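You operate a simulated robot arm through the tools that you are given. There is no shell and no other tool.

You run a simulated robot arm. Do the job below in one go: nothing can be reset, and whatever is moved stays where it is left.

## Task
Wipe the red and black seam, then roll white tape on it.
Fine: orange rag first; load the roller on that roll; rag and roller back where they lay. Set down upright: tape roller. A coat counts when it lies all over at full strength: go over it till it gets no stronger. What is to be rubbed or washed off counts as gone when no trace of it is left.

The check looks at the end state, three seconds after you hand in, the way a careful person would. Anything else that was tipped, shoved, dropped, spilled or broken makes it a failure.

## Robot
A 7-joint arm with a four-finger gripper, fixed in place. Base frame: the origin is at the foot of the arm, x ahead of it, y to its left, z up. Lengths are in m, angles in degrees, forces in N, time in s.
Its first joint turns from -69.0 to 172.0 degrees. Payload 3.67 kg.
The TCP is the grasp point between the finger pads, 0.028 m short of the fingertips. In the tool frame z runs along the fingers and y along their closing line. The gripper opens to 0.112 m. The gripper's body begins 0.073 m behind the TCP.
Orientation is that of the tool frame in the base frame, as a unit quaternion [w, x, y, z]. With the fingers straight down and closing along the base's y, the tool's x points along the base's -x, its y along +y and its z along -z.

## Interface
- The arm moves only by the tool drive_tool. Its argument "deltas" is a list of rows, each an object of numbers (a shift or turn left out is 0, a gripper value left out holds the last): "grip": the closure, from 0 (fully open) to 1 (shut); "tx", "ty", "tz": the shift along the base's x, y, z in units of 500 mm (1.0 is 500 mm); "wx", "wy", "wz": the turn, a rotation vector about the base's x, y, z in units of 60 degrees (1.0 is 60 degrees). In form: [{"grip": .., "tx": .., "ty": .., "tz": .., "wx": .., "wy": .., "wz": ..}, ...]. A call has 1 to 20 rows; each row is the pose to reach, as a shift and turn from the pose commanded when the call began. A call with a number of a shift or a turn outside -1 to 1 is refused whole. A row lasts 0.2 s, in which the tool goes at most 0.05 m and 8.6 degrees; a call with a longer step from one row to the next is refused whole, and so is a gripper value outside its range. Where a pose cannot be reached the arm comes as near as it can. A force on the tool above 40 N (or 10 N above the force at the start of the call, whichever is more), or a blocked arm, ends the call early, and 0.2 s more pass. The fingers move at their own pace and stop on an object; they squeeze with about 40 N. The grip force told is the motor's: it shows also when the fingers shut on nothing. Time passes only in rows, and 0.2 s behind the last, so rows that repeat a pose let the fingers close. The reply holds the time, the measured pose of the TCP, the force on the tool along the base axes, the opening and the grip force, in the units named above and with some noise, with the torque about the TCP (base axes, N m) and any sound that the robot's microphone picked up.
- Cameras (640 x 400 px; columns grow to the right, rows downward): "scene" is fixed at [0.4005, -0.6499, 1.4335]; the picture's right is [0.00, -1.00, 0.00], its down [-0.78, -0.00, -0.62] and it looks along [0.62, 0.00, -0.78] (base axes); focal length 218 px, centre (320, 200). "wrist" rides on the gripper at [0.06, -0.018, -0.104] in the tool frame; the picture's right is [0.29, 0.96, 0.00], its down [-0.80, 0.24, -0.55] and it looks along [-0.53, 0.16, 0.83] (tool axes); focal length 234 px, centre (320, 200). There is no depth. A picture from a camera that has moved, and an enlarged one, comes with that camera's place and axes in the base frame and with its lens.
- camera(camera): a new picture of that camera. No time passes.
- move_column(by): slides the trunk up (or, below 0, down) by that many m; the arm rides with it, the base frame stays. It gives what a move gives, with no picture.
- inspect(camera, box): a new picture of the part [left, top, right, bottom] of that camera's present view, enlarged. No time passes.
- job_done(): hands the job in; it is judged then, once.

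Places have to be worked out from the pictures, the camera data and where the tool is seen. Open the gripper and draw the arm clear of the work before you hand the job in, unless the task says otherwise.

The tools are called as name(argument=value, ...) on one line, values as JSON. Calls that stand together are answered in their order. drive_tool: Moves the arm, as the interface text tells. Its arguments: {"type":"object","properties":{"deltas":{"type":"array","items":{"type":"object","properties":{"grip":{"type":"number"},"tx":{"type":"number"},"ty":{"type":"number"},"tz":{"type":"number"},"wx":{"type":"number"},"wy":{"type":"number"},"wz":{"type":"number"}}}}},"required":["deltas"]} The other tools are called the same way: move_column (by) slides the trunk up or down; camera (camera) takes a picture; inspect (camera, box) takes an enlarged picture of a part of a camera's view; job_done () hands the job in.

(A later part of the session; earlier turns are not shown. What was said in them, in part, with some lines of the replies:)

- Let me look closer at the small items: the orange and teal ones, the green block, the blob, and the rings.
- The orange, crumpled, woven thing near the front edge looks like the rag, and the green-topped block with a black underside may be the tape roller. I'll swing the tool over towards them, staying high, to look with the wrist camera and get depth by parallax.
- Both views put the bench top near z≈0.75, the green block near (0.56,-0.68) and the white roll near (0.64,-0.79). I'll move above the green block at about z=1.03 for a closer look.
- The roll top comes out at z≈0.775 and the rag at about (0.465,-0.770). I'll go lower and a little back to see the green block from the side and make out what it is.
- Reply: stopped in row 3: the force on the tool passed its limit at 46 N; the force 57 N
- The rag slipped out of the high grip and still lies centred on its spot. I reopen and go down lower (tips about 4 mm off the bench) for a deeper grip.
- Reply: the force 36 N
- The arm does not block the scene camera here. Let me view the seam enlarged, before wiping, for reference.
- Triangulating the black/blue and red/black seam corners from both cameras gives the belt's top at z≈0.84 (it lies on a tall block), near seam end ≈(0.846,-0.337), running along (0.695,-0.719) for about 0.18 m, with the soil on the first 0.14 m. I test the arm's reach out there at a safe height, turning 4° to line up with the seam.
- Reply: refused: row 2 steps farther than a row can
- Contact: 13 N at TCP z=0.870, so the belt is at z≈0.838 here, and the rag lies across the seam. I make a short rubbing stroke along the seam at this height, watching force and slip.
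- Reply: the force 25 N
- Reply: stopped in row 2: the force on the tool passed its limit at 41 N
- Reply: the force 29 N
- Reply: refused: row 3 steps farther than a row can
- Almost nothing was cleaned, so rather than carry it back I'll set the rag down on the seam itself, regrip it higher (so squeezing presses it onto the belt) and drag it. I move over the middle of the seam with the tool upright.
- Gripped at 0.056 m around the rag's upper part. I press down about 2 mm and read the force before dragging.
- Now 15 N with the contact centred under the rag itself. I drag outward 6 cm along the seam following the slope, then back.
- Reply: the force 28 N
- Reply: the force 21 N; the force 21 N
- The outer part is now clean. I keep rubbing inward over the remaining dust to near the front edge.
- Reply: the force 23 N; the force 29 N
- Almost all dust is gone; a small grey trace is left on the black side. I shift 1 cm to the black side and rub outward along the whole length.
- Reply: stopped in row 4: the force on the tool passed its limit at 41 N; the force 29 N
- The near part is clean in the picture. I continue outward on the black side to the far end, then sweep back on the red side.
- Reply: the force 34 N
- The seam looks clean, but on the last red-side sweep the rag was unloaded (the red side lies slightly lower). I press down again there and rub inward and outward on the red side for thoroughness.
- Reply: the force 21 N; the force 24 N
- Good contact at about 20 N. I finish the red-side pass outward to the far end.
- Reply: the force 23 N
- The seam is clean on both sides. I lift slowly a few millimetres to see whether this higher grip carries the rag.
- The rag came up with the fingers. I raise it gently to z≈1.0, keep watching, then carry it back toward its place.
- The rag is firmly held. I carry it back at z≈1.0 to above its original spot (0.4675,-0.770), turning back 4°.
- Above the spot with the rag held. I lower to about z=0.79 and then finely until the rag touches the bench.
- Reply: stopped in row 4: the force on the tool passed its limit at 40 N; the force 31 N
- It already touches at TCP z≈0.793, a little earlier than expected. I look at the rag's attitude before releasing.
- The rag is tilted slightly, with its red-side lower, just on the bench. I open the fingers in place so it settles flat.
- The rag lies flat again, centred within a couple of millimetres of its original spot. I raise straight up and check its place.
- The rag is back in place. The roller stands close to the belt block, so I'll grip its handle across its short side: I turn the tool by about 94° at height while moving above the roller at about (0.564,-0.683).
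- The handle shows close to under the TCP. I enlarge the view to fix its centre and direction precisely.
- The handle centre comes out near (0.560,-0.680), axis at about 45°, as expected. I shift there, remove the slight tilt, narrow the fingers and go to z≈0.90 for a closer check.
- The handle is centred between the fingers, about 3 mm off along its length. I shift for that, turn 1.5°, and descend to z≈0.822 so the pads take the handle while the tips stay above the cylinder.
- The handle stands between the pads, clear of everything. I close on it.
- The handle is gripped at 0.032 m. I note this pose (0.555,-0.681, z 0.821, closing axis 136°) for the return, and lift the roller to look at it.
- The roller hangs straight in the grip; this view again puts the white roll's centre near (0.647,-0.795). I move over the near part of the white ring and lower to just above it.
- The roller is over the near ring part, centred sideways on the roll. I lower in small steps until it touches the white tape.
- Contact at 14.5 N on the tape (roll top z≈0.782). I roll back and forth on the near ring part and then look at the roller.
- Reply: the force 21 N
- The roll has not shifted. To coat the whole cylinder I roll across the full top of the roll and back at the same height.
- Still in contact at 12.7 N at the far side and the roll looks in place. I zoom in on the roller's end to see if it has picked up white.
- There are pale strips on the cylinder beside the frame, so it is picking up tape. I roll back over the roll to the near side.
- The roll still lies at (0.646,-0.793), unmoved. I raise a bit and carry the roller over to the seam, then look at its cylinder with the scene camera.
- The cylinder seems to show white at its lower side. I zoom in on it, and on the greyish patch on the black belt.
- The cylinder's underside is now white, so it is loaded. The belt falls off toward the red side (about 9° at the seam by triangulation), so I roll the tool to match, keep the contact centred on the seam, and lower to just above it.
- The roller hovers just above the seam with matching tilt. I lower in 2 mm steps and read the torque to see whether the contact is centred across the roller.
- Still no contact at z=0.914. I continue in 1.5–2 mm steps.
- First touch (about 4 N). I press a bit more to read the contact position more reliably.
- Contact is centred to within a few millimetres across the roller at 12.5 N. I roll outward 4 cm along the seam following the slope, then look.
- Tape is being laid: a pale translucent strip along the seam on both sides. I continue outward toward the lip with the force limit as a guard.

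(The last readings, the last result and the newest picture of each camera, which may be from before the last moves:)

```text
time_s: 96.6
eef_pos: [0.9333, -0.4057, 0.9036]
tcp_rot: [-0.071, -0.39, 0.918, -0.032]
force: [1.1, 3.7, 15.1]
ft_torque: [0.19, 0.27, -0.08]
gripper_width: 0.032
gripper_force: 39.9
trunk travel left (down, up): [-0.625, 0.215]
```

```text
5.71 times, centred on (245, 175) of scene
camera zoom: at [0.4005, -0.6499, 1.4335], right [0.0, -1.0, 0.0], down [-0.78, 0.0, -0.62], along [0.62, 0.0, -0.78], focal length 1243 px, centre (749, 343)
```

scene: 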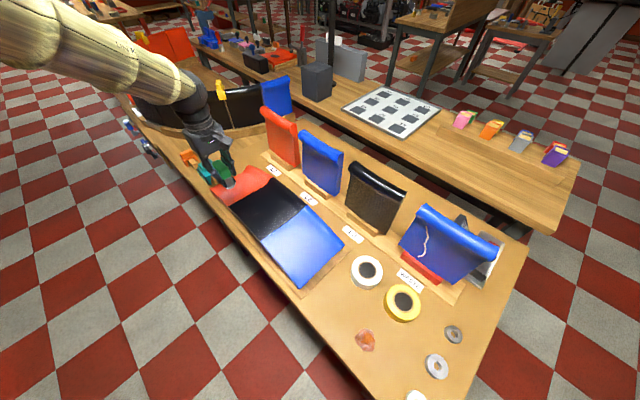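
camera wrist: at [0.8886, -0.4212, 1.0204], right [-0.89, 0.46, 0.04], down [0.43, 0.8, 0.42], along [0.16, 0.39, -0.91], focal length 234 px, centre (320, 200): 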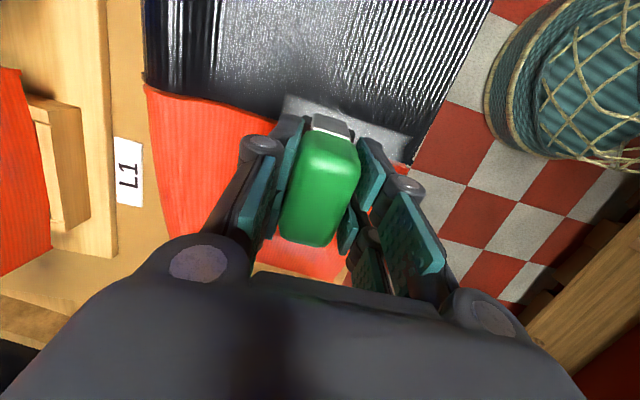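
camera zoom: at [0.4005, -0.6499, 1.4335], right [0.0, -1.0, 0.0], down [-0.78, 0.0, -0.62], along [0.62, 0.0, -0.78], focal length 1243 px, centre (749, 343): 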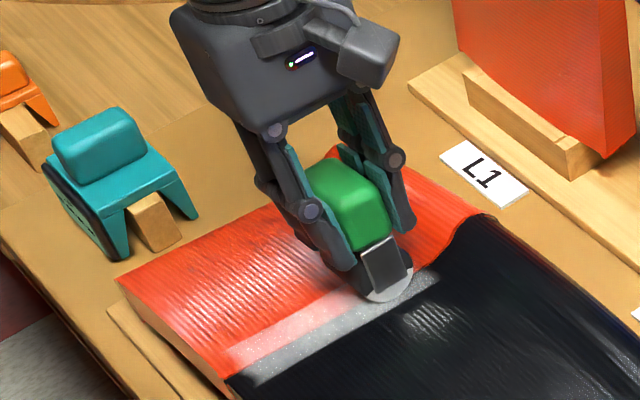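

The strip now reaches about where the dust ended. I roll on another 2 cm towards the lip, gently.

drive_tool(deltas=[{"tx": 0.0143, "ty": -0.014, "tz": -0.001}, {"tx": 0.0286, "ty": -0.028, "tz": -0.0015}])

inspect(camera="scene", box=[200, 140, 290, 210])

camera(camera="wrist")

```text
time_s: 97.2
eef_pos: [0.9471, -0.4191, 0.9026]
tcp_rot: [-0.071, -0.39, 0.918, -0.031]
force: [1.1, 2.6, 15.1]
ft_torque: [0.2, 0.26, -0.04]
gripper_width: 0.0315
gripper_force: 39.6
trunk travel left (down, up): [-0.625, 0.215]
```

```text
5.71 times, centred on (245, 175) of scene
camera zoom: at [0.4005, -0.6499, 1.4335], right [0.0, -1.0, 0.0], down [-0.78, 0.0, -0.62], along [0.62, 0.0, -0.78], focal length 1243 px, centre (749, 343)
```

zoom: 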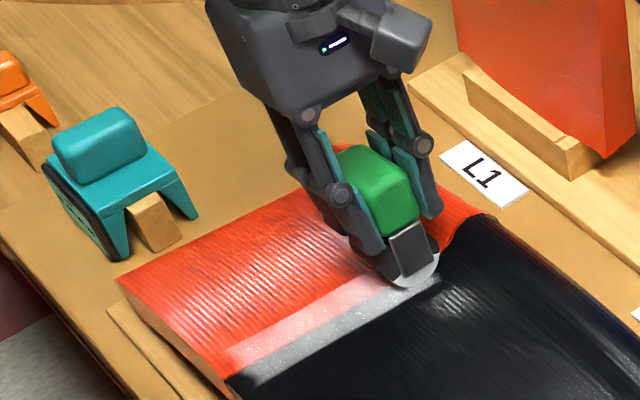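

```text
taken
camera wrist: at [0.9313, -0.4623, 1.0161], right [-0.89, 0.46, 0.04], down [0.43, 0.8, 0.42], along [0.16, 0.39, -0.91], focal length 234 px, centre (320, 200)
```

wrist: 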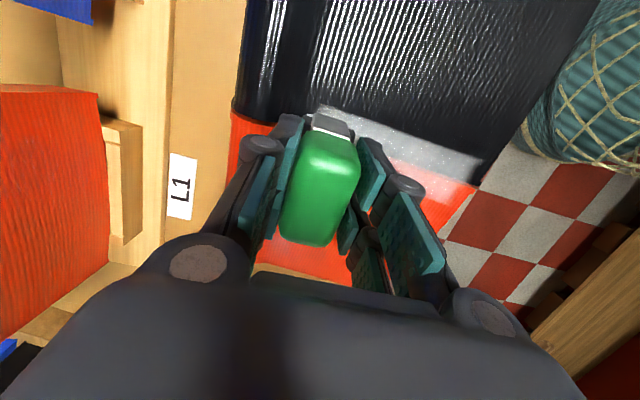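

The strip's end has stopped at about the foot of the lip, so the taped zone seems complete in length. One more centimetre to be sure, then I roll back inward for a second pass.

drive_tool(deltas=[{"tx": 0.0143, "ty": -0.014, "tz": 0.0}])

inspect(camera="scene", box=[200, 140, 290, 210])

```text
time_s: 97.6
eef_pos: [0.9533, -0.4246, 0.9028]
tcp_rot: [-0.073, -0.39, 0.917, -0.031]
force: [-13.4, 11.6, 14.7]
ft_torque: [0.53, 0.98, -0.3]
gripper_width: 0.0317
gripper_force: 40.2
trunk travel left (down, up): [-0.625, 0.215]
```

```text
5.71 times, centred on (245, 175) of scene
camera zoom: at [0.4005, -0.6499, 1.4335], right [0.0, -1.0, 0.0], down [-0.78, 0.0, -0.62], along [0.62, 0.0, -0.78], focal length 1243 px, centre (749, 343)
```

zoom: 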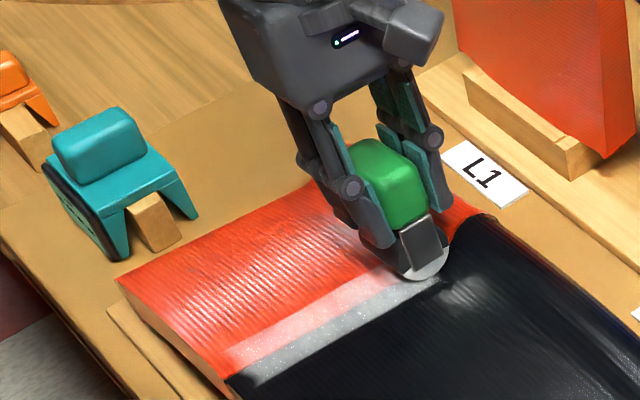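

The roller met the lip (18 N sideways), so that is the far end. I roll back inward along the same profile to the near edge.

drive_tool(deltas=[{"tx": -0.0143, "ty": 0.014, "tz": 0.0}, {"tx": -0.0286, "ty": 0.028, "tz": 0.0005}, {"tx": -0.0429, "ty": 0.042, "tz": 0.0015}, {"tx": -0.0572, "ty": 0.056, "tz": 0.0031}, {"tx": -0.0715, "ty": 0.07, "tz": 0.0047}, {"tx": -0.0858, "ty": 0.084, "tz": 0.0063}, {"tx": -0.1001, "ty": 0.098, "tz": 0.0077}])

drive_tool(deltas=[{"tx": -0.0143, "ty": 0.014, "tz": 0.0017}, {"tx": -0.0286, "ty": 0.028, "tz": 0.0034}, {"tx": -0.0429, "ty": 0.042, "tz": 0.005}, {"tx": -0.0572, "ty": 0.056, "tz": 0.0067}, {"tx": -0.0715, "ty": 0.07, "tz": 0.008}])

inspect(camera="scene", box=[200, 140, 290, 210])

```text
time_s: 99.2
eef_pos: [0.904, -0.3771, 0.9065]
tcp_rot: [-0.072, -0.39, 0.917, -0.033]
force: [7.2, -2.7, 22.2]
ft_torque: [-0.17, -0.07, 0.05]
gripper_width: 0.0317
gripper_force: 39.6
trunk travel left (down, up): [-0.625, 0.215]
```

```text
time_s: 100.4
eef_pos: [0.868, -0.3428, 0.9107]
tcp_rot: [-0.072, -0.39, 0.917, -0.032]
force: [6.3, -2.0, 23.2]
ft_torque: [-0.14, 0.05, 0.02]
gripper_width: 0.0315
gripper_force: 40.3
trunk travel left (down, up): [-0.625, 0.215]
```

```text
5.71 times, centred on (245, 175) of scene
camera zoom: at [0.4005, -0.6499, 1.4335], right [0.0, -1.0, 0.0], down [-0.78, 0.0, -0.62], along [0.62, 0.0, -0.78], focal length 1243 px, centre (749, 343)
```

zoom: 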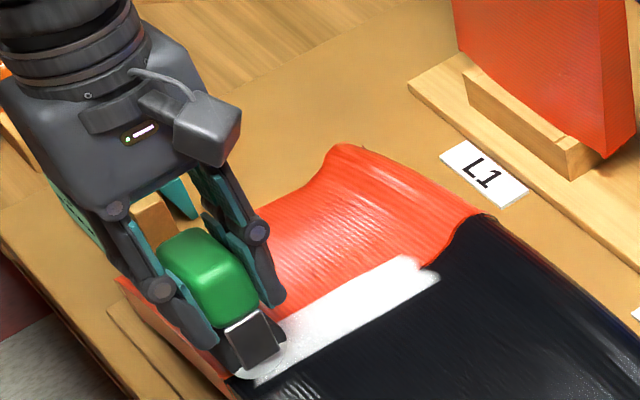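

The strip is clearly whiter after the second pass. I make another outward and inward pass.

drive_tool(deltas=[{"tx": 0.0143, "ty": -0.014, "tz": -0.0014}, {"tx": 0.0286, "ty": -0.028, "tz": -0.003}, {"tx": 0.0429, "ty": -0.042, "tz": -0.0047}, {"tx": 0.0572, "ty": -0.056, "tz": -0.0064}, {"tx": 0.0715, "ty": -0.07, "tz": -0.0081}, {"tx": 0.0858, "ty": -0.084, "tz": -0.0095}, {"tx": 0.1001, "ty": -0.098, "tz": -0.011}, {"tx": 0.1144, "ty": -0.112, "tz": -0.0126}, {"tx": 0.1287, "ty": -0.126, "tz": -0.0142}, {"tx": 0.143, "ty": -0.14, "tz": -0.0152}])

inspect(camera="scene", box=[200, 140, 290, 210])

```text
time_s: 102.6
eef_pos: [0.9399, -0.4136, 0.9025]
tcp_rot: [-0.071, -0.39, 0.918, -0.032]
force: [0.5, 4.3, 17.1]
ft_torque: [0.25, 0.4, -0.11]
gripper_width: 0.0314
gripper_force: 40.2
trunk travel left (down, up): [-0.625, 0.215]
```

```text
5.71 times, centred on (245, 175) of scene
camera zoom: at [0.4005, -0.6499, 1.4335], right [0.0, -1.0, 0.0], down [-0.78, 0.0, -0.62], along [0.62, 0.0, -0.78], focal length 1243 px, centre (749, 343)
```

zoom: 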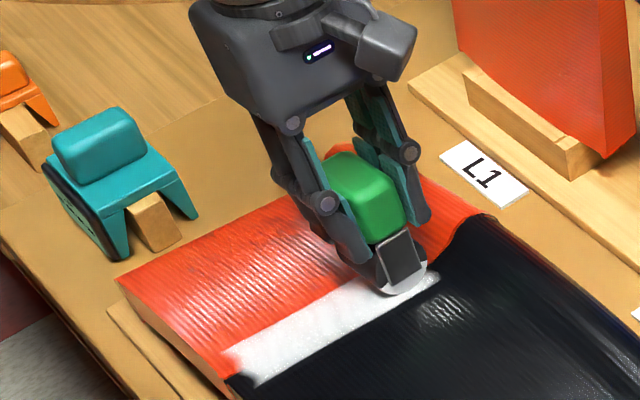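

The strip is nearly solid white. I roll to the lip and back inward once more, this time right up to the near edge.

drive_tool(deltas=[{"tx": 0.0143, "ty": -0.014, "tz": 0.0}, {"tx": 0.0, "ty": 0.0, "tz": 0.0}, {"tx": -0.0143, "ty": 0.014, "tz": 0.0008}, {"tx": -0.0286, "ty": 0.028, "tz": 0.0022}, {"tx": -0.0429, "ty": 0.042, "tz": 0.0036}, {"tx": -0.0572, "ty": 0.056, "tz": 0.005}, {"tx": -0.0715, "ty": 0.07, "tz": 0.0066}, {"tx": -0.0858, "ty": 0.084, "tz": 0.0082}, {"tx": -0.1001, "ty": 0.098, "tz": 0.0098}, {"tx": -0.1144, "ty": 0.112, "tz": 0.0114}, {"tx": -0.1287, "ty": 0.126, "tz": 0.013}, {"tx": -0.143, "ty": 0.14, "tz": 0.0144}])

drive_tool(deltas=[{"tx": -0.0143, "ty": 0.014, "tz": 0.0015}, {"tx": -0.0215, "ty": 0.021, "tz": 0.002}, {"tx": 0.0, "ty": 0.0, "tz": 0.0}, {"tx": -0.0215, "ty": 0.021, "tz": 0.002}])

inspect(camera="scene", box=[200, 140, 290, 210])

```text
time_s: 105.2
eef_pos: [0.8673, -0.3434, 0.9115]
tcp_rot: [-0.072, -0.389, 0.918, -0.032]
force: [6.1, -2.5, 22.9]
ft_torque: [-0.18, 0.0, 0.05]
gripper_width: 0.0316
gripper_force: 39.8
trunk travel left (down, up): [-0.625, 0.215]
```

```text
time_s: 106.2
eef_pos: [0.8567, -0.3307, 0.9105]
tcp_rot: [-0.072, -0.39, 0.918, -0.032]
force: [-0.4, 0.0, 15.3]
ft_torque: [-0.11, 0.17, 0.01]
gripper_width: 0.0316
gripper_force: 40.1
trunk travel left (down, up): [-0.625, 0.215]
```

```text
5.71 times, centred on (245, 175) of scene
camera zoom: at [0.4005, -0.6499, 1.4335], right [0.0, -1.0, 0.0], down [-0.78, 0.0, -0.62], along [0.62, 0.0, -0.78], focal length 1243 px, centre (749, 343)
```

zoom: 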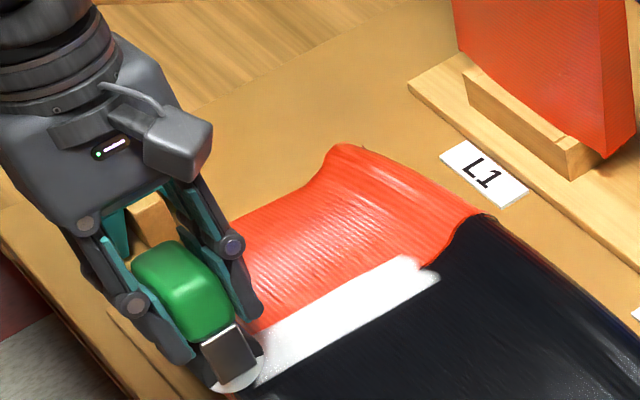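

I lift clear and back off a little to inspect the whole strip for strength and coverage.

drive_tool(deltas=[{"tz": 0.04}, {"tz": 0.1}, {"tz": 0.18, "tx": -0.02, "ty": 0.02}, {"tz": 0.2, "tx": -0.08, "ty": 0.06}, {"tz": 0.2, "tx": -0.14, "ty": 0.12}])

inspect(camera="scene", box=[215, 165, 285, 215])

camera(camera="wrist")

```text
time_s: 107.4
eef_pos: [0.7869, -0.2721, 1.0122]
tcp_rot: [-0.073, -0.389, 0.918, -0.031]
force: [0.1, 0.1, -1.0]
ft_torque: [-0.01, -0.03, -0.02]
gripper_width: 0.0318
gripper_force: 39.7
trunk travel left (down, up): [-0.625, 0.215]
```

```text
8.00 times, centred on (250, 190) of scene
camera zoom: at [0.4005, -0.6499, 1.4335], right [0.0, -1.0, 0.0], down [-0.78, 0.0, -0.62], along [0.62, 0.0, -0.78], focal length 1740 px, centre (880, 280)
```

zoom: 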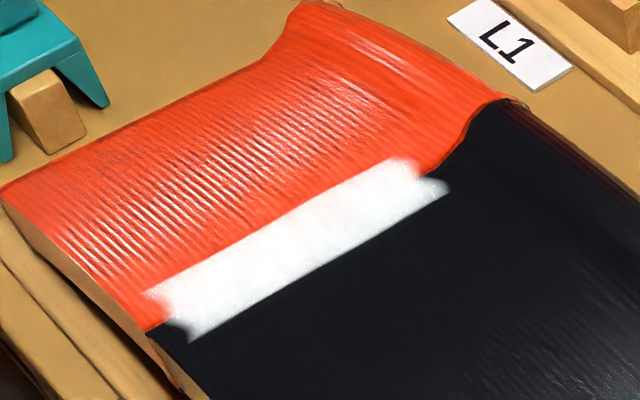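

```text
taken
camera wrist: at [0.7716, -0.3146, 1.1255], right [-0.89, 0.46, 0.04], down [0.43, 0.8, 0.42], along [0.16, 0.39, -0.91], focal length 234 px, centre (320, 200)
```

wrist: 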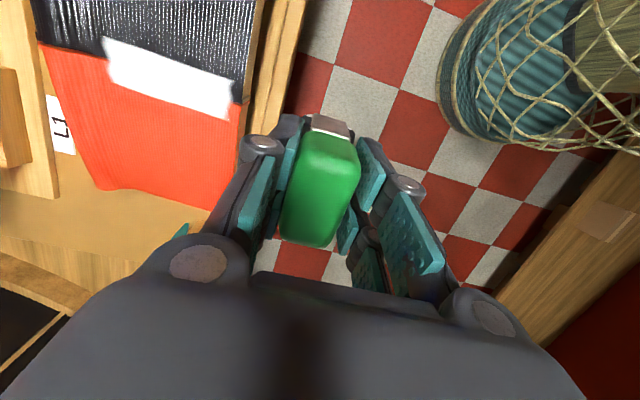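

The strip looks solid white with soft ends. I zoom in to judge strength before going over it once more for comparison.

inspect(camera="scene", box=[228, 180, 276, 212])

inspect(camera="wrist", box=[80, 20, 260, 130])

```text
12.50 times, centred on (252, 196) of scene
camera zoom: at [0.4005, -0.6499, 1.4335], right [0.0, -1.0, 0.0], down [-0.78, 0.0, -0.62], along [0.62, 0.0, -0.78], focal length 2719 px, centre (1170, 250)
```

zoom: 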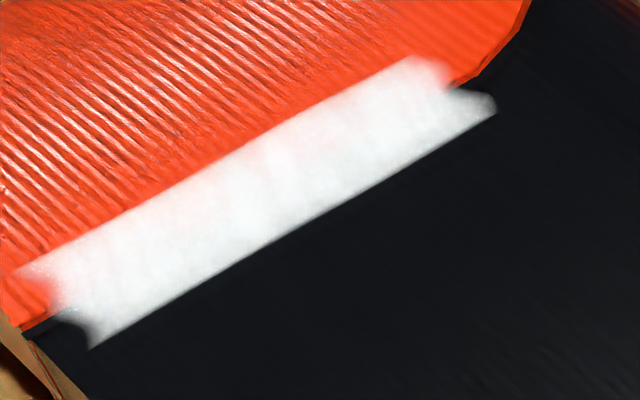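

```text
3.56 times, centred on (170, 75) of wrist
camera zoom: at [0.7716, -0.3146, 1.1255], right [-0.89, 0.46, 0.04], down [0.43, 0.8, 0.42], along [0.16, 0.39, -0.91], focal length 833 px, centre (853, 644)
```

zoom: 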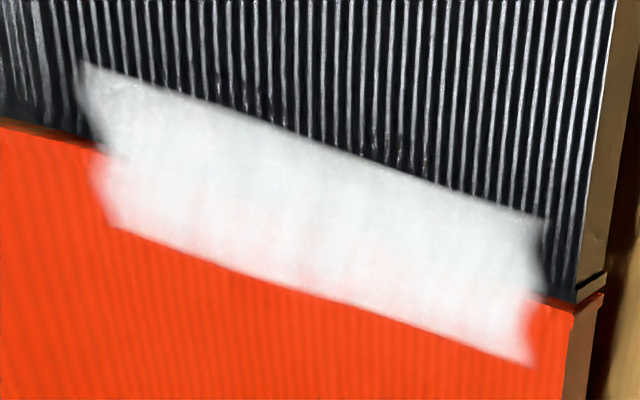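

The coat looks almost opaque, with a faint pink tint over the red. I go back for further passes, slightly offset to each side, to see if it gets any stronger.

drive_tool(deltas=[{"tx": 0.054, "ty": -0.047, "tz": -0.02}, {"tx": 0.108, "ty": -0.094, "tz": -0.06}, {"tx": 0.162, "ty": -0.1414, "tz": -0.1}, {"tx": 0.162, "ty": -0.1414, "tz": -0.16}, {"tx": 0.162, "ty": -0.1414, "tz": -0.19}, {"tx": 0.162, "ty": -0.1414, "tz": -0.198}])

drive_tool(deltas=[{"tz": -0.003}, {"tz": -0.006}, {"tz": -0.008}])

```text
time_s: 108.8
eef_pos: [0.8698, -0.3434, 0.9095]
tcp_rot: [-0.072, -0.39, 0.917, -0.031]
force: [0.5, 0.0, -1.3]
ft_torque: [-0.02, 0.01, -0.03]
gripper_width: 0.0314
gripper_force: 39.8
trunk travel left (down, up): [-0.625, 0.215]
```

```text
time_s: 109.6
eef_pos: [0.8694, -0.3431, 0.9099]
tcp_rot: [-0.071, -0.389, 0.918, -0.032]
force: [4.5, -0.9, 18.1]
ft_torque: [-0.07, 0.04, 0.0]
gripper_width: 0.0314
gripper_force: 40.0
trunk travel left (down, up): [-0.625, 0.215]
```

In contact at 18 N. Now outward with a 4 mm offset to the red side.

drive_tool(deltas=[{"tx": 0.0056, "ty": 0.0057, "tz": -0.001}, {"tx": 0.0199, "ty": -0.0083, "tz": -0.0024}, {"tx": 0.0342, "ty": -0.0223, "tz": -0.004}, {"tx": 0.0485, "ty": -0.0363, "tz": -0.0057}, {"tx": 0.0628, "ty": -0.0503, "tz": -0.0074}, {"tx": 0.0771, "ty": -0.0643, "tz": -0.0091}, {"tx": 0.0914, "ty": -0.0783, "tz": -0.0105}, {"tx": 0.1057, "ty": -0.0923, "tz": -0.012}, {"tx": 0.12, "ty": -0.1063, "tz": -0.0136}, {"tx": 0.1343, "ty": -0.1203, "tz": -0.0152}, {"tx": 0.1486, "ty": -0.1343, "tz": -0.0162}, {"tx": 0.1629, "ty": -0.1483, "tz": -0.0162}])

drive_tool(deltas=[{"tx": -0.0056, "ty": -0.0057, "tz": 0.001}, {"tx": -0.0112, "ty": -0.0114, "tz": 0.002}, {"tx": -0.0255, "ty": 0.0026, "tz": 0.0025}, {"tx": -0.0398, "ty": 0.0166, "tz": 0.0036}, {"tx": -0.0541, "ty": 0.0306, "tz": 0.0052}, {"tx": -0.0684, "ty": 0.0446, "tz": 0.0068}, {"tx": -0.0827, "ty": 0.0586, "tz": 0.0084}, {"tx": -0.097, "ty": 0.0726, "tz": 0.01}, {"tx": -0.1113, "ty": 0.0866, "tz": 0.0116}, {"tx": -0.1256, "ty": 0.1006, "tz": 0.0133}, {"tx": -0.1399, "ty": 0.1146, "tz": 0.015}, {"tx": -0.1542, "ty": 0.1286, "tz": 0.0166}, {"tx": -0.1685, "ty": 0.1426, "tz": 0.018}, {"tx": -0.1828, "ty": 0.1566, "tz": 0.019}])

inspect(camera="scene", box=[200, 140, 290, 210])

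```text
time_s: 112.2
eef_pos: [0.95, -0.4167, 0.9016]
tcp_rot: [-0.072, -0.39, 0.917, -0.033]
force: [-0.8, 7.1, 28.2]
ft_torque: [0.31, 0.76, -0.16]
gripper_width: 0.0314
gripper_force: 40.4
trunk travel left (down, up): [-0.625, 0.215]
```

```text
time_s: 115.2
eef_pos: [0.8584, -0.3388, 0.909]
tcp_rot: [-0.071, -0.39, 0.918, -0.032]
force: [6.6, -2.1, 19.8]
ft_torque: [-0.05, -0.11, -0.02]
gripper_width: 0.0311
gripper_force: 40.5
trunk travel left (down, up): [-0.625, 0.215]
```

```text
5.71 times, centred on (245, 175) of scene
camera zoom: at [0.4005, -0.6499, 1.4335], right [0.0, -1.0, 0.0], down [-0.78, 0.0, -0.62], along [0.62, 0.0, -0.78], focal length 1243 px, centre (749, 343)
```

zoom: 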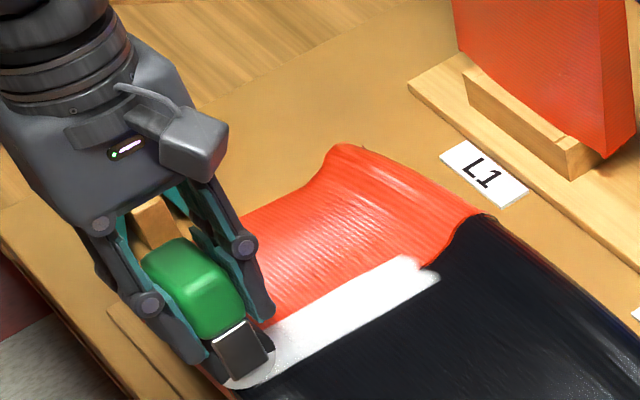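

Two more passes done. I lift off and back away to compare with the earlier close view.

drive_tool(deltas=[{"tz": 0.04}, {"tz": 0.1}, {"tz": 0.18, "tx": -0.02, "ty": 0.02}, {"tz": 0.2, "tx": -0.08, "ty": 0.06}, {"tz": 0.2, "tx": -0.14, "ty": 0.12}])

inspect(camera="scene", box=[228, 180, 276, 212])

inspect(camera="wrist", box=[80, 20, 260, 130])

inspect(camera="scene", box=[180, 130, 260, 190])

```text
time_s: 116.4
eef_pos: [0.7891, -0.2788, 1.0092]
tcp_rot: [-0.073, -0.39, 0.918, -0.033]
force: [-0.6, -0.3, -0.8]
ft_torque: [-0.01, -0.06, -0.01]
gripper_width: 0.031
gripper_force: 39.8
trunk travel left (down, up): [-0.625, 0.215]
```

```text
12.50 times, centred on (252, 196) of scene
camera zoom: at [0.4005, -0.6499, 1.4335], right [0.0, -1.0, 0.0], down [-0.78, 0.0, -0.62], along [0.62, 0.0, -0.78], focal length 2719 px, centre (1170, 250)
```

zoom: 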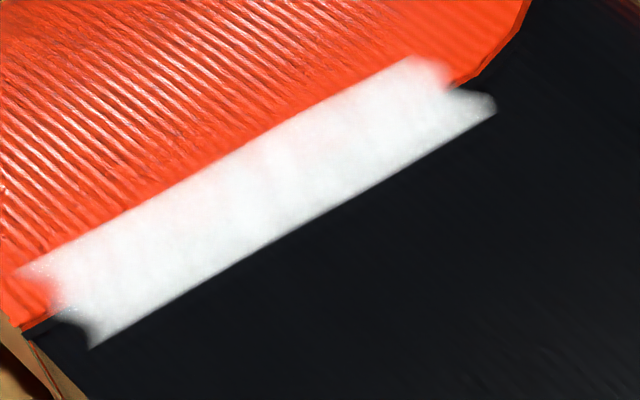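

```text
3.56 times, centred on (170, 75) of wrist
camera zoom: at [0.7732, -0.3206, 1.122], right [-0.89, 0.46, 0.04], down [0.43, 0.8, 0.42], along [0.16, 0.39, -0.91], focal length 833 px, centre (853, 644)
```

zoom: 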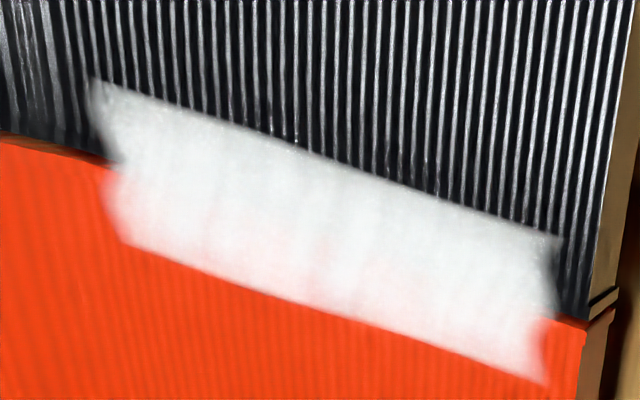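

```text
6.67 times, centred on (220, 160) of scene
camera zoom: at [0.4005, -0.6499, 1.4335], right [0.0, -1.0, 0.0], down [-0.78, 0.0, -0.62], along [0.62, 0.0, -0.78], focal length 1450 px, centre (987, 467)
```

zoom: 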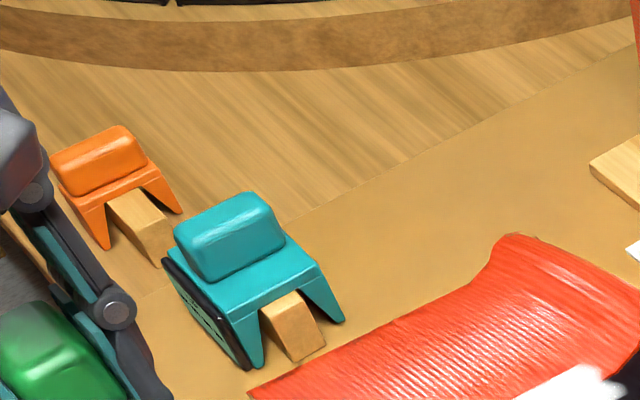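

The strip is unchanged from the previous check (same edges, same whiteness), so it gets no stronger. I check the roller itself to make sure it was still loaded for those passes.

inspect(camera="scene", box=[150, 160, 230, 220])

inspect(camera="wrist", box=[275, 95, 365, 155])

```text
6.67 times, centred on (190, 190) of scene
camera zoom: at [0.4005, -0.6499, 1.4335], right [0.0, -1.0, 0.0], down [-0.78, 0.0, -0.62], along [0.62, 0.0, -0.78], focal length 1450 px, centre (1187, 267)
```

zoom: 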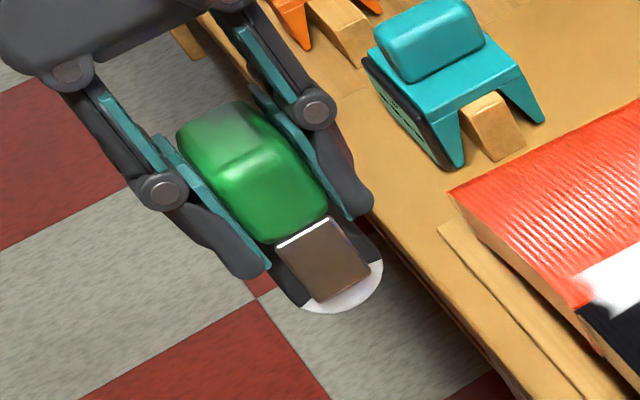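

```text
6.67 times, centred on (320, 125) of wrist
camera zoom: at [0.7732, -0.3206, 1.122], right [-0.89, 0.46, 0.04], down [0.43, 0.8, 0.42], along [0.16, 0.39, -0.91], focal length 1561 px, centre (320, 700)
```

zoom: 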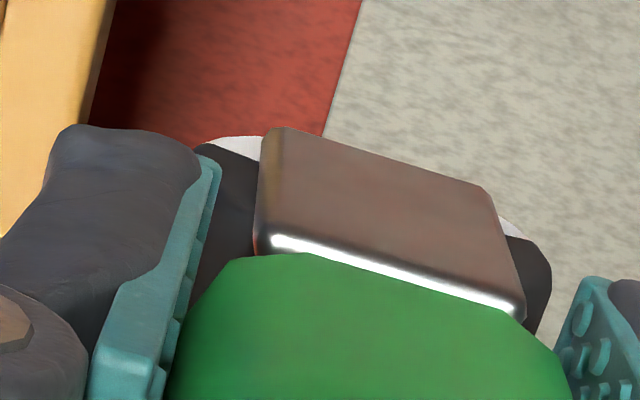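

The roller still carries white. For certainty I make one more centred out-and-back pass.

drive_tool(deltas=[{"tx": 0.054, "ty": -0.043, "tz": -0.02}, {"tx": 0.108, "ty": -0.086, "tz": -0.06}, {"tx": 0.162, "ty": -0.129, "tz": -0.1}, {"tx": 0.162, "ty": -0.129, "tz": -0.15}, {"tx": 0.162, "ty": -0.129, "tz": -0.185}, {"tx": 0.162, "ty": -0.129, "tz": -0.194}])

drive_tool(deltas=[{"tz": -0.003}, {"tz": -0.006}, {"tz": -0.008}])

```text
time_s: 117.8
eef_pos: [0.8713, -0.3438, 0.9102]
tcp_rot: [-0.072, -0.389, 0.918, -0.031]
force: [1.0, 0.6, -1.6]
ft_torque: [0.0, 0.01, 0.02]
gripper_width: 0.0314
gripper_force: 39.9
trunk travel left (down, up): [-0.625, 0.215]
```

```text
time_s: 118.6
eef_pos: [0.8711, -0.3441, 0.9076]
tcp_rot: [-0.072, -0.39, 0.917, -0.031]
force: [-0.3, 0.6, 1.5]
ft_torque: [0.01, 0.08, 0.02]
gripper_width: 0.0312
gripper_force: 39.5
trunk travel left (down, up): [-0.625, 0.215]
```

Contact comes about 2 mm lower than before, so the roller has slid slightly up in the grip. I press 1.5 mm more and then make the pass.

drive_tool(deltas=[{"tz": -0.002}, {"tz": -0.003}])

drive_tool(deltas=[{"tx": 0.0143, "ty": -0.014, "tz": -0.0014}, {"tx": 0.0286, "ty": -0.028, "tz": -0.003}, {"tx": 0.0429, "ty": -0.042, "tz": -0.0047}, {"tx": 0.0572, "ty": -0.056, "tz": -0.0064}, {"tx": 0.0715, "ty": -0.07, "tz": -0.0081}, {"tx": 0.0858, "ty": -0.084, "tz": -0.0095}, {"tx": 0.1001, "ty": -0.098, "tz": -0.011}, {"tx": 0.1144, "ty": -0.112, "tz": -0.0126}, {"tx": 0.1287, "ty": -0.126, "tz": -0.0142}, {"tx": 0.143, "ty": -0.14, "tz": -0.0152}])

drive_tool(deltas=[{"tx": -0.0143, "ty": 0.014, "tz": 0.001}, {"tx": -0.0286, "ty": 0.028, "tz": 0.0024}, {"tx": -0.0429, "ty": 0.042, "tz": 0.004}, {"tx": -0.0572, "ty": 0.056, "tz": 0.0056}, {"tx": -0.0715, "ty": 0.07, "tz": 0.0072}, {"tx": -0.0858, "ty": 0.084, "tz": 0.0088}, {"tx": -0.1001, "ty": 0.098, "tz": 0.0104}, {"tx": -0.1144, "ty": 0.112, "tz": 0.012}, {"tx": -0.1287, "ty": 0.126, "tz": 0.0136}, {"tx": -0.143, "ty": 0.14, "tz": 0.015}, {"tx": -0.1573, "ty": 0.154, "tz": 0.0162}])

```text
time_s: 119.2
eef_pos: [0.8713, -0.3439, 0.9068]
tcp_rot: [-0.071, -0.389, 0.918, -0.031]
force: [3.2, 0.3, 10.6]
ft_torque: [0.03, 0.04, -0.01]
gripper_width: 0.0311
gripper_force: 39.6
trunk travel left (down, up): [-0.625, 0.215]
```

```text
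time_s: 121.4
eef_pos: [0.941, -0.4142, 0.9002]
tcp_rot: [-0.072, -0.39, 0.917, -0.032]
force: [0.1, 5.6, 18.9]
ft_torque: [0.29, 0.4, -0.12]
gripper_width: 0.0312
gripper_force: 40.2
trunk travel left (down, up): [-0.625, 0.215]
```

```text
time_s: 123.8
eef_pos: [0.8626, -0.3371, 0.9076]
tcp_rot: [-0.072, -0.389, 0.918, -0.031]
force: [5.4, -2.2, 22.6]
ft_torque: [-0.15, 0.0, 0.02]
gripper_width: 0.0313
gripper_force: 40.3
trunk travel left (down, up): [-0.625, 0.215]
```

The pass is done at 20 N. I lift straight up, take a last look at the strip, and bring the tool upright again.

drive_tool(deltas=[{"tz": 0.04}, {"tz": 0.1}, {"tz": 0.18}, {"tz": 0.2, "tx": -0.06, "ty": 0.05, "wx": 0.0539, "wy": -0.0521}, {"tz": 0.2, "tx": -0.13, "ty": 0.11, "wx": 0.1079, "wy": -0.1042}, {"tz": 0.2, "tx": -0.13, "ty": 0.11, "wx": 0.1079, "wy": -0.1042}])

inspect(camera="scene", box=[228, 180, 276, 212])

inspect(camera="scene", box=[205, 155, 325, 245])

camera(camera="wrist")

```text
time_s: 125.2
eef_pos: [0.7978, -0.2818, 1.0056]
tcp_rot: [0.0, -0.39, 0.921, 0.001]
force: [-0.1, -0.5, -1.2]
ft_torque: [-0.04, 0.03, -0.04]
gripper_width: 0.0313
gripper_force: 40.1
trunk travel left (down, up): [-0.625, 0.215]
```

```text
12.50 times, centred on (252, 196) of scene
camera zoom: at [0.4005, -0.6499, 1.4335], right [0.0, -1.0, 0.0], down [-0.78, 0.0, -0.62], along [0.62, 0.0, -0.78], focal length 2719 px, centre (1170, 250)
```

zoom: 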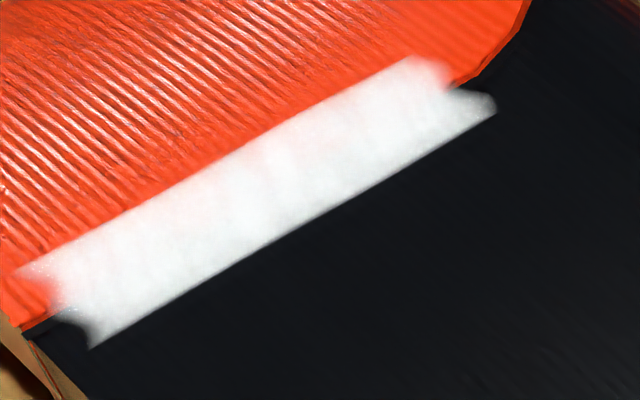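

```text
4.44 times, centred on (265, 200) of scene
camera zoom: at [0.4005, -0.6499, 1.4335], right [0.0, -1.0, 0.0], down [-0.78, 0.0, -0.62], along [0.62, 0.0, -0.78], focal length 967 px, centre (564, 200)
```

zoom: 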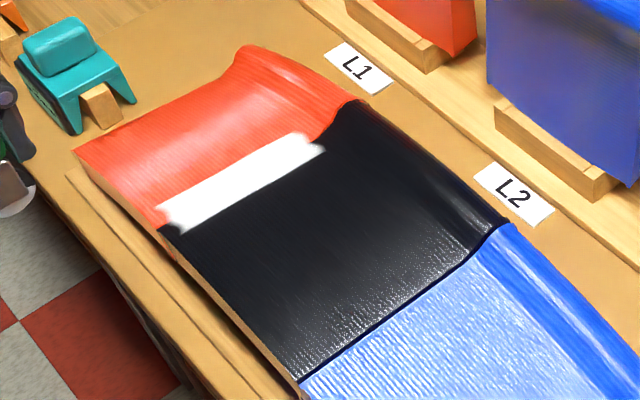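

```text
taken
camera wrist: at [0.7706, -0.3368, 1.1104], right [-0.89, 0.46, 0.0], down [0.38, 0.74, 0.55], along [0.25, 0.49, -0.83], focal length 234 px, centre (320, 200)
```

wrist: 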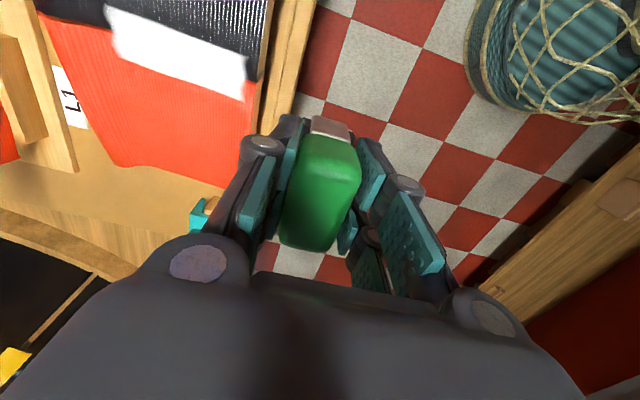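

The coat is unchanged, i.e. at full strength, and the belts look clean. I carry the roller back above its original spot (0.555,-0.681).

drive_tool(deltas=[{"tx": -0.0404, "ty": -0.0666}, {"tx": -0.0809, "ty": -0.1331}, {"tx": -0.1213, "ty": -0.1997}, {"tx": -0.1618, "ty": -0.2663}, {"tx": -0.2022, "ty": -0.3328}, {"tx": -0.2427, "ty": -0.3994}, {"tx": -0.2831, "ty": -0.466}, {"tx": -0.3236, "ty": -0.5325}, {"tx": -0.364, "ty": -0.5991}, {"tx": -0.4045, "ty": -0.6657}, {"tx": -0.4449, "ty": -0.7322}, {"tx": -0.4854, "ty": -0.7988}, {"tx": -0.4854, "ty": -0.7988, "tz": -0.06}, {"tx": -0.4854, "ty": -0.7988, "tz": -0.12}, {"tx": -0.4854, "ty": -0.7988, "tz": -0.12}])

camera(camera="wrist")

inspect(camera="wrist", box=[220, 80, 420, 240])

```text
time_s: 128.4
eef_pos: [0.5553, -0.6807, 0.9459]
tcp_rot: [0.0, -0.392, 0.92, -0.001]
force: [-0.1, -0.4, -1.4]
ft_torque: [0.02, 0.02, 0.03]
gripper_width: 0.0311
gripper_force: 40.3
trunk travel left (down, up): [-0.625, 0.215]
```

```text
taken
camera wrist: at [0.5284, -0.7364, 1.0518], right [-0.89, 0.46, 0.0], down [0.38, 0.74, 0.55], along [0.25, 0.49, -0.83], focal length 234 px, centre (320, 200)
```

wrist: 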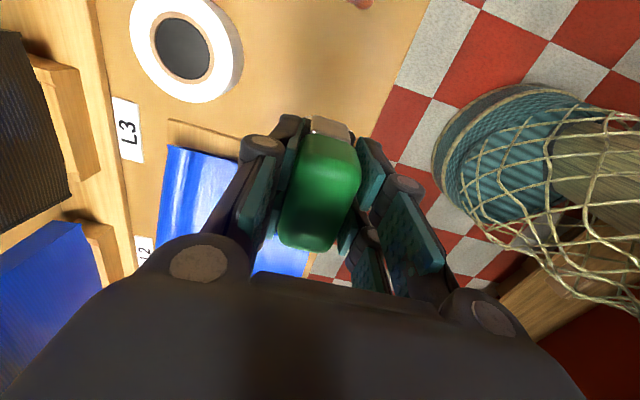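

```text
2.50 times, centred on (320, 160) of wrist
camera zoom: at [0.5284, -0.7364, 1.0518], right [-0.89, 0.46, 0.0], down [0.38, 0.74, 0.55], along [0.25, 0.49, -0.83], focal length 585 px, centre (320, 300)
```

zoom: 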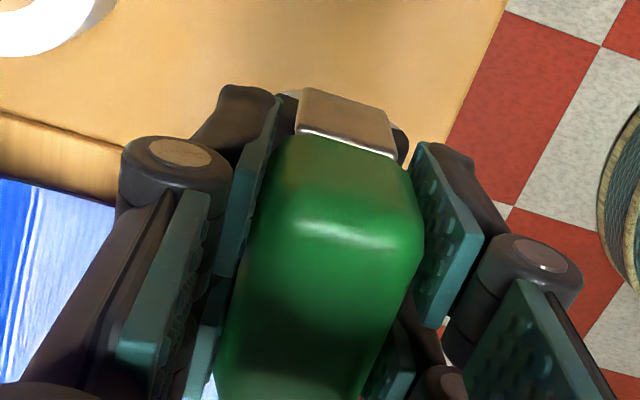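

The roller sits in the grip nearly as picked up (about 2 mm along and 2–3 mm up). I correct for that and lower to just above the bench.

drive_tool(deltas=[{"tx": -0.003, "ty": -0.003, "tz": -0.08}, {"tx": -0.003, "ty": -0.003, "tz": -0.16}, {"tx": -0.003, "ty": -0.003, "tz": -0.21}, {"tx": -0.003, "ty": -0.003, "tz": -0.236}, {"tx": -0.003, "ty": -0.003, "tz": -0.236}])

drive_tool(deltas=[{"tz": -0.004}, {"tz": -0.008}, {"tz": -0.012}, {"tz": -0.015}])

```text
time_s: 129.6
eef_pos: [0.5544, -0.6838, 0.8267]
tcp_rot: [0.0, -0.391, 0.92, 0.001]
force: [-0.3, -0.8, -1.7]
ft_torque: [-0.01, 0.01, 0.0]
gripper_width: 0.0312
gripper_force: 39.7
trunk travel left (down, up): [-0.625, 0.215]
```

```text
time_s: 130.6
eef_pos: [0.5538, -0.6827, 0.8208]
tcp_rot: [0.0, -0.391, 0.921, 0.0]
force: [0.1, 0.8, -1.2]
ft_torque: [0.01, 0.02, 0.0]
gripper_width: 0.0313
gripper_force: 39.6
trunk travel left (down, up): [-0.625, 0.215]
```

Not yet touching at z=0.8208. I lower in 1 mm steps to find the bench under the roller.

drive_tool(deltas=[{"tz": -0.002}, {"tz": -0.004}, {"tz": -0.006}])

```text
time_s: 131.4
eef_pos: [0.5535, -0.6838, 0.8171]
tcp_rot: [0.001, -0.39, 0.921, 0.0]
force: [-0.5, -0.3, 0.9]
ft_torque: [0.02, -0.06, -0.01]
gripper_width: 0.0315
gripper_force: 39.9
trunk travel left (down, up): [-0.625, 0.215]
```

The roller's weight is coming off the gripper, so it is touching. One more millimetre to seat it, then I open gently.

drive_tool(deltas=[{"tz": -0.0015}, {"tz": -0.002}])

inspect(camera="wrist", box=[220, 80, 420, 240])

```text
time_s: 132.0
eef_pos: [0.5534, -0.6835, 0.8169]
tcp_rot: [-0.001, -0.391, 0.92, -0.001]
force: [-2.0, -2.0, 8.8]
ft_torque: [0.05, -0.2, -0.06]
gripper_width: 0.0314
gripper_force: 39.9
trunk travel left (down, up): [-0.625, 0.215]
```

```text
2.50 times, centred on (320, 160) of wrist
camera zoom: at [0.5268, -0.738, 0.9225], right [-0.89, 0.46, 0.0], down [0.38, 0.74, 0.55], along [0.26, 0.49, -0.83], focal length 585 px, centre (320, 300)
```

zoom: 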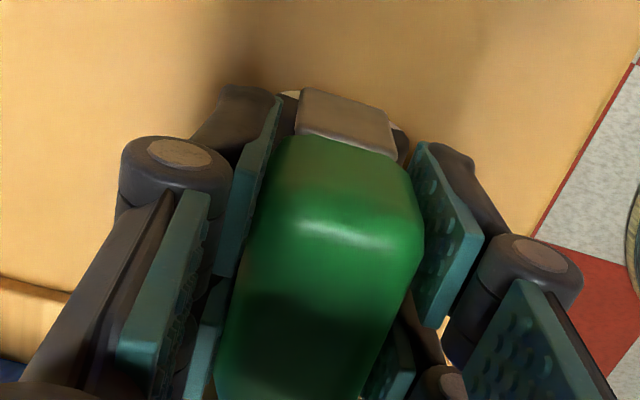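

The touch is on the far (+e) end first, so the roller is tipped a hair in the grip. I rotate 2° the other way to seat both ends before letting go.

drive_tool(deltas=[{"wx": 0.012, "wy": -0.0116}, {"wx": 0.024, "wy": -0.0232}])

```text
time_s: 132.6
eef_pos: [0.5523, -0.6829, 0.818]
tcp_rot: [0.016, -0.389, 0.921, 0.006]
force: [-3.6, -6.6, 16.7]
ft_torque: [-0.82, 0.4, -0.04]
gripper_width: 0.0313
gripper_force: 39.8
trunk travel left (down, up): [-0.625, 0.215]
```

Now the near end carries more; level lies in between. I rotate back about 0.7°.

drive_tool(deltas=[{"wx": -0.0084, "wy": 0.0081, "tz": 0.0005}, {"wx": -0.0084, "wy": 0.0081, "tz": 0.0005}])

```text
time_s: 133.2
eef_pos: [0.5536, -0.6831, 0.8155]
tcp_rot: [0.011, -0.391, 0.92, 0.004]
force: [-2.0, -2.9, 12.7]
ft_torque: [-0.52, 0.23, -0.03]
gripper_width: 0.0311
gripper_force: 40.0
trunk travel left (down, up): [-0.625, 0.215]
```

Nearly level. I now open the fingers gradually and watch that the roller stays put.

drive_tool(deltas=[{"grip": 0.7}, {"grip": 0.65}, {"grip": 0.6}, {"grip": 0.5}, {"grip": 0.45}, {"grip": 0.4}, {"grip": 0.4}])

camera(camera="wrist")

inspect(camera="wrist", box=[220, 80, 420, 240])

```text
time_s: 134.8
eef_pos: [0.5547, -0.6833, 0.8167]
tcp_rot: [0.01, -0.39, 0.921, 0.004]
force: [-0.7, 0.5, -0.1]
ft_torque: [-0.02, 0.02, -0.04]
gripper_width: 0.0672
gripper_force: 0.1
trunk travel left (down, up): [-0.625, 0.215]
```

```text
taken
camera wrist: at [0.5253, -0.7397, 0.9203], right [-0.89, 0.46, -0.01], down [0.37, 0.73, 0.57], along [0.27, 0.51, -0.82], focal length 234 px, centre (320, 200)
```

wrist: 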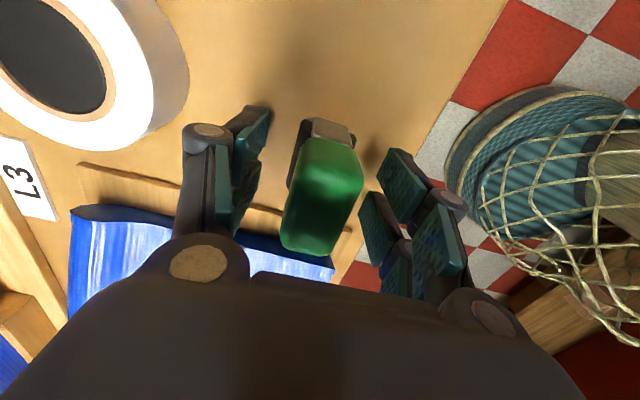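

```text
2.50 times, centred on (320, 160) of wrist
camera zoom: at [0.5253, -0.7397, 0.9203], right [-0.89, 0.46, -0.01], down [0.37, 0.73, 0.57], along [0.27, 0.51, -0.82], focal length 585 px, centre (320, 300)
```

zoom: 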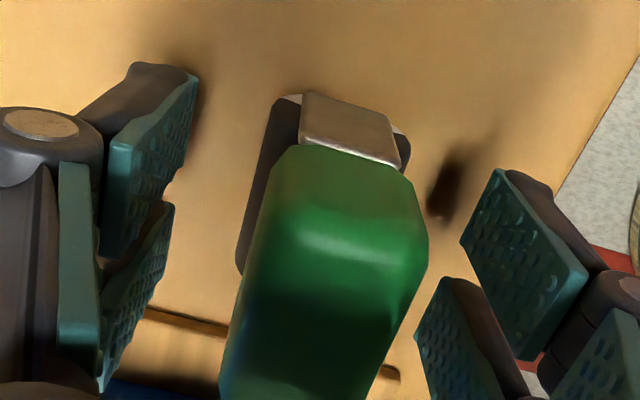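

The roller stands upright on its own at its old place. I rise straight up and then check everything from above.

drive_tool(deltas=[{"tz": 0.04}, {"tz": 0.1}, {"tz": 0.18}, {"tz": 0.26}, {"tz": 0.34}, {"tz": 0.42, "grip": 0.0}])

camera(camera="wrist")

```text
time_s: 136.2
eef_pos: [0.5531, -0.6836, 1.026]
tcp_rot: [0.011, -0.39, 0.921, 0.004]
force: [0.2, -1.1, 0.1]
ft_torque: [-0.03, -0.03, -0.02]
gripper_width: 0.1116
gripper_force: 0.1
trunk travel left (down, up): [-0.625, 0.215]
```

```text
taken
camera wrist: at [0.5244, -0.7388, 1.131], right [-0.89, 0.46, -0.01], down [0.37, 0.73, 0.57], along [0.27, 0.51, -0.82], focal length 234 px, centre (320, 200)
```

wrist: 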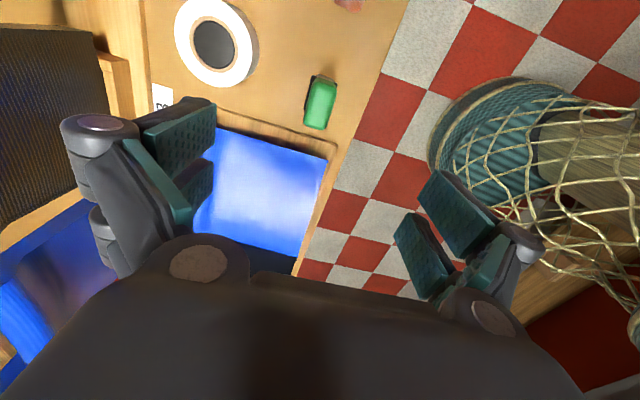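

I withdraw the arm toward the base so that the scene camera has a clear view.

drive_tool(deltas=[{"tx": -0.039, "ty": 0.058, "tz": 0.0385}, {"tx": -0.078, "ty": 0.116, "tz": 0.077}, {"tx": -0.117, "ty": 0.174, "tz": 0.1155}, {"tx": -0.156, "ty": 0.232, "tz": 0.154}, {"tx": -0.195, "ty": 0.29, "tz": 0.1925}, {"tx": -0.234, "ty": 0.348, "tz": 0.231}, {"tx": -0.273, "ty": 0.406, "tz": 0.2695}, {"tx": -0.31, "ty": 0.464, "tz": 0.308}, {"tx": -0.31, "ty": 0.464, "tz": 0.308}])

camera(camera="scene")

inspect(camera="scene", box=[310, 280, 390, 360])

inspect(camera="scene", box=[300, 250, 420, 340])

inspect(camera="scene", box=[205, 155, 325, 245])

```text
time_s: 138.2
eef_pos: [0.3994, -0.4533, 1.1787]
tcp_rot: [0.01, -0.39, 0.921, 0.005]
force: [-0.2, -1.3, -0.4]
ft_torque: [0.09, 0.03, 0.02]
gripper_width: 0.112
gripper_force: 0.1
trunk travel left (down, up): [-0.625, 0.215]
```

```text
taken
```

scene: 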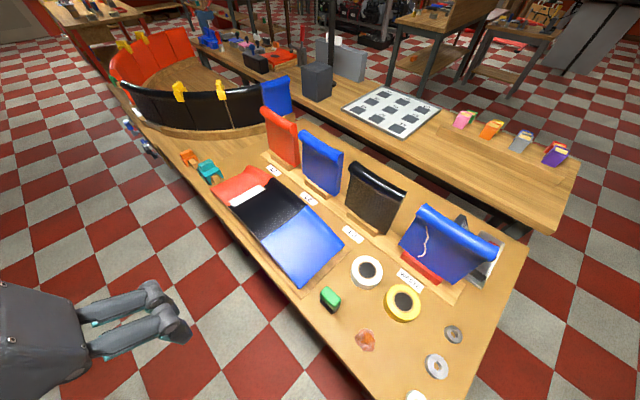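

```text
5.00 times, centred on (350, 320) of scene
camera zoom: at [0.4005, -0.6499, 1.4335], right [0.0, -1.0, 0.0], down [-0.78, 0.0, -0.62], along [0.62, 0.0, -0.78], focal length 1088 px, centre (170, -400)
```

zoom: 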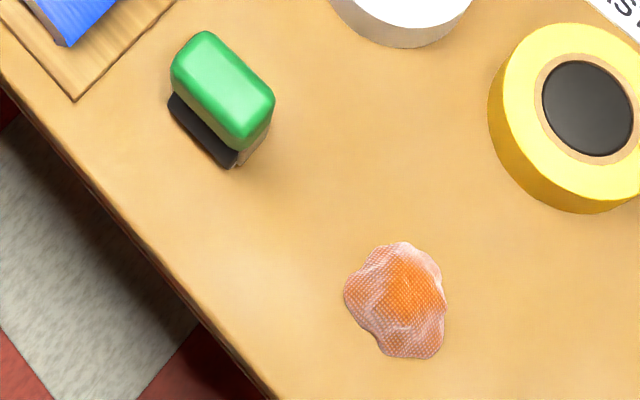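

```text
4.44 times, centred on (360, 295) of scene
camera zoom: at [0.4005, -0.6499, 1.4335], right [0.0, -1.0, 0.0], down [-0.78, 0.0, -0.62], along [0.62, 0.0, -0.78], focal length 967 px, centre (142, -222)
```

zoom: 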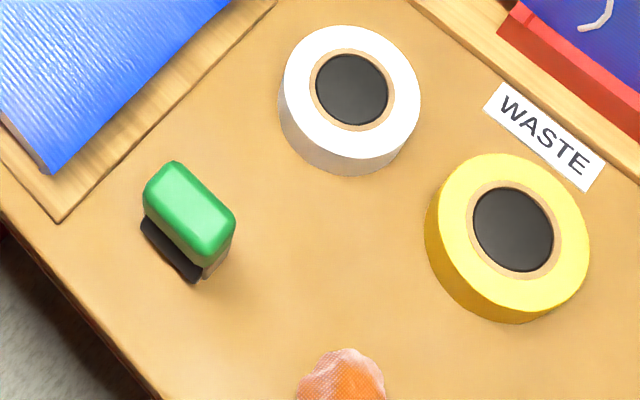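

```text
4.44 times, centred on (265, 200) of scene
camera zoom: at [0.4005, -0.6499, 1.4335], right [0.0, -1.0, 0.0], down [-0.78, 0.0, -0.62], along [0.62, 0.0, -0.78], focal length 967 px, centre (564, 200)
```

zoom: 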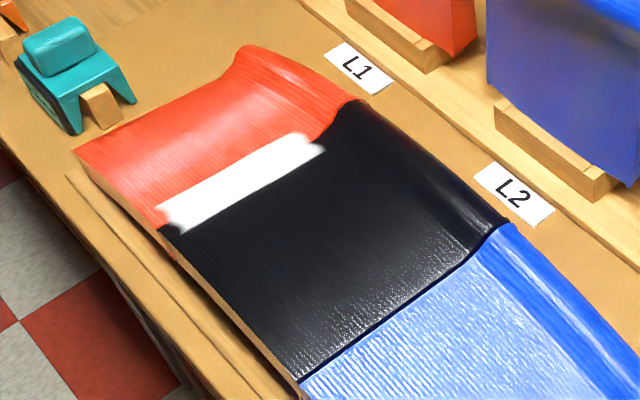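

The roller, rag and white roll are all within a couple of millimetres of their starting places. I make a last comparison of the seam with the original view, looking for any trace of dust at the ends of the tape.

inspect(camera="scene", box=[205, 155, 295, 215])

inspect(camera="scene", box=[225, 190, 249, 206])

inspect(camera="scene", box=[255, 172, 285, 192])

```text
6.67 times, centred on (250, 185) of scene
camera zoom: at [0.4005, -0.6499, 1.4335], right [0.0, -1.0, 0.0], down [-0.78, 0.0, -0.62], along [0.62, 0.0, -0.78], focal length 1450 px, centre (787, 300)
```

zoom: 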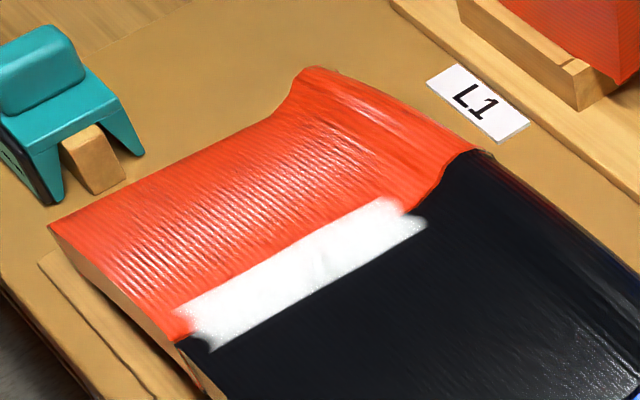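

```text
16.00 times, centred on (237, 198) of scene
camera zoom: at [0.4005, -0.6499, 1.4335], right [0.0, -1.0, 0.0], down [-0.78, 0.0, -0.62], along [0.62, 0.0, -0.78], focal length 3481 px, centre (1648, 232)
```

zoom: 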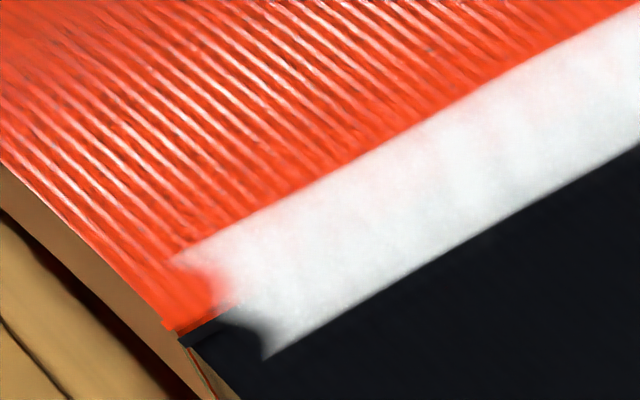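

```text
16.00 times, centred on (270, 182) of scene
camera zoom: at [0.4005, -0.6499, 1.4335], right [0.0, -1.0, 0.0], down [-0.78, 0.0, -0.62], along [0.62, 0.0, -0.78], focal length 3481 px, centre (1120, 488)
```

zoom: 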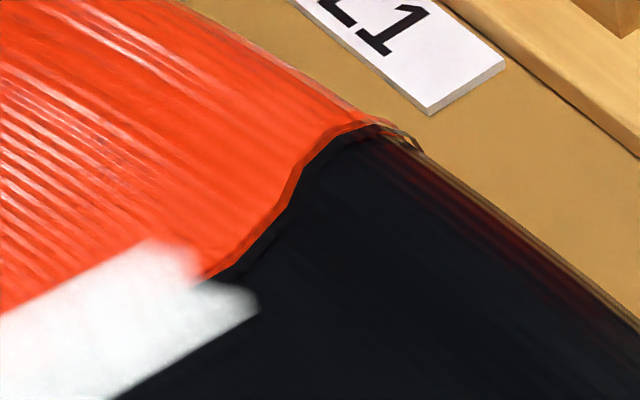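

The seam shows no dust, the tape lies solid and white along it, and it got no stronger on the last passes. The rag and roller are back where they lay (roller upright), the roll has not moved, the gripper is open and the arm is clear. I hand the job in.

job_done()

```text
The job is handed in.
```

I wiped the red and black seam clean and laid solid white tape along it, and the job is handed in.

- **Seam:** In the close-up pictures after wiping with the orange rag, no dust showed anywhere on it. The tape covers the length that was dusty, from about 1 cm inside the front edge to the foot of the raised far edge. The last passes made it no whiter. Where it crosses the red belt a very faint pink tint is visible.
- **Tools:** In the last pictures, the rag and the roller lie within a few millimetres of where they started. The roller is upright.
- **Other items:** The white tape roll has not moved, and I saw nothing else disturbed.

The gripper is open and the arm is clear of the bench.
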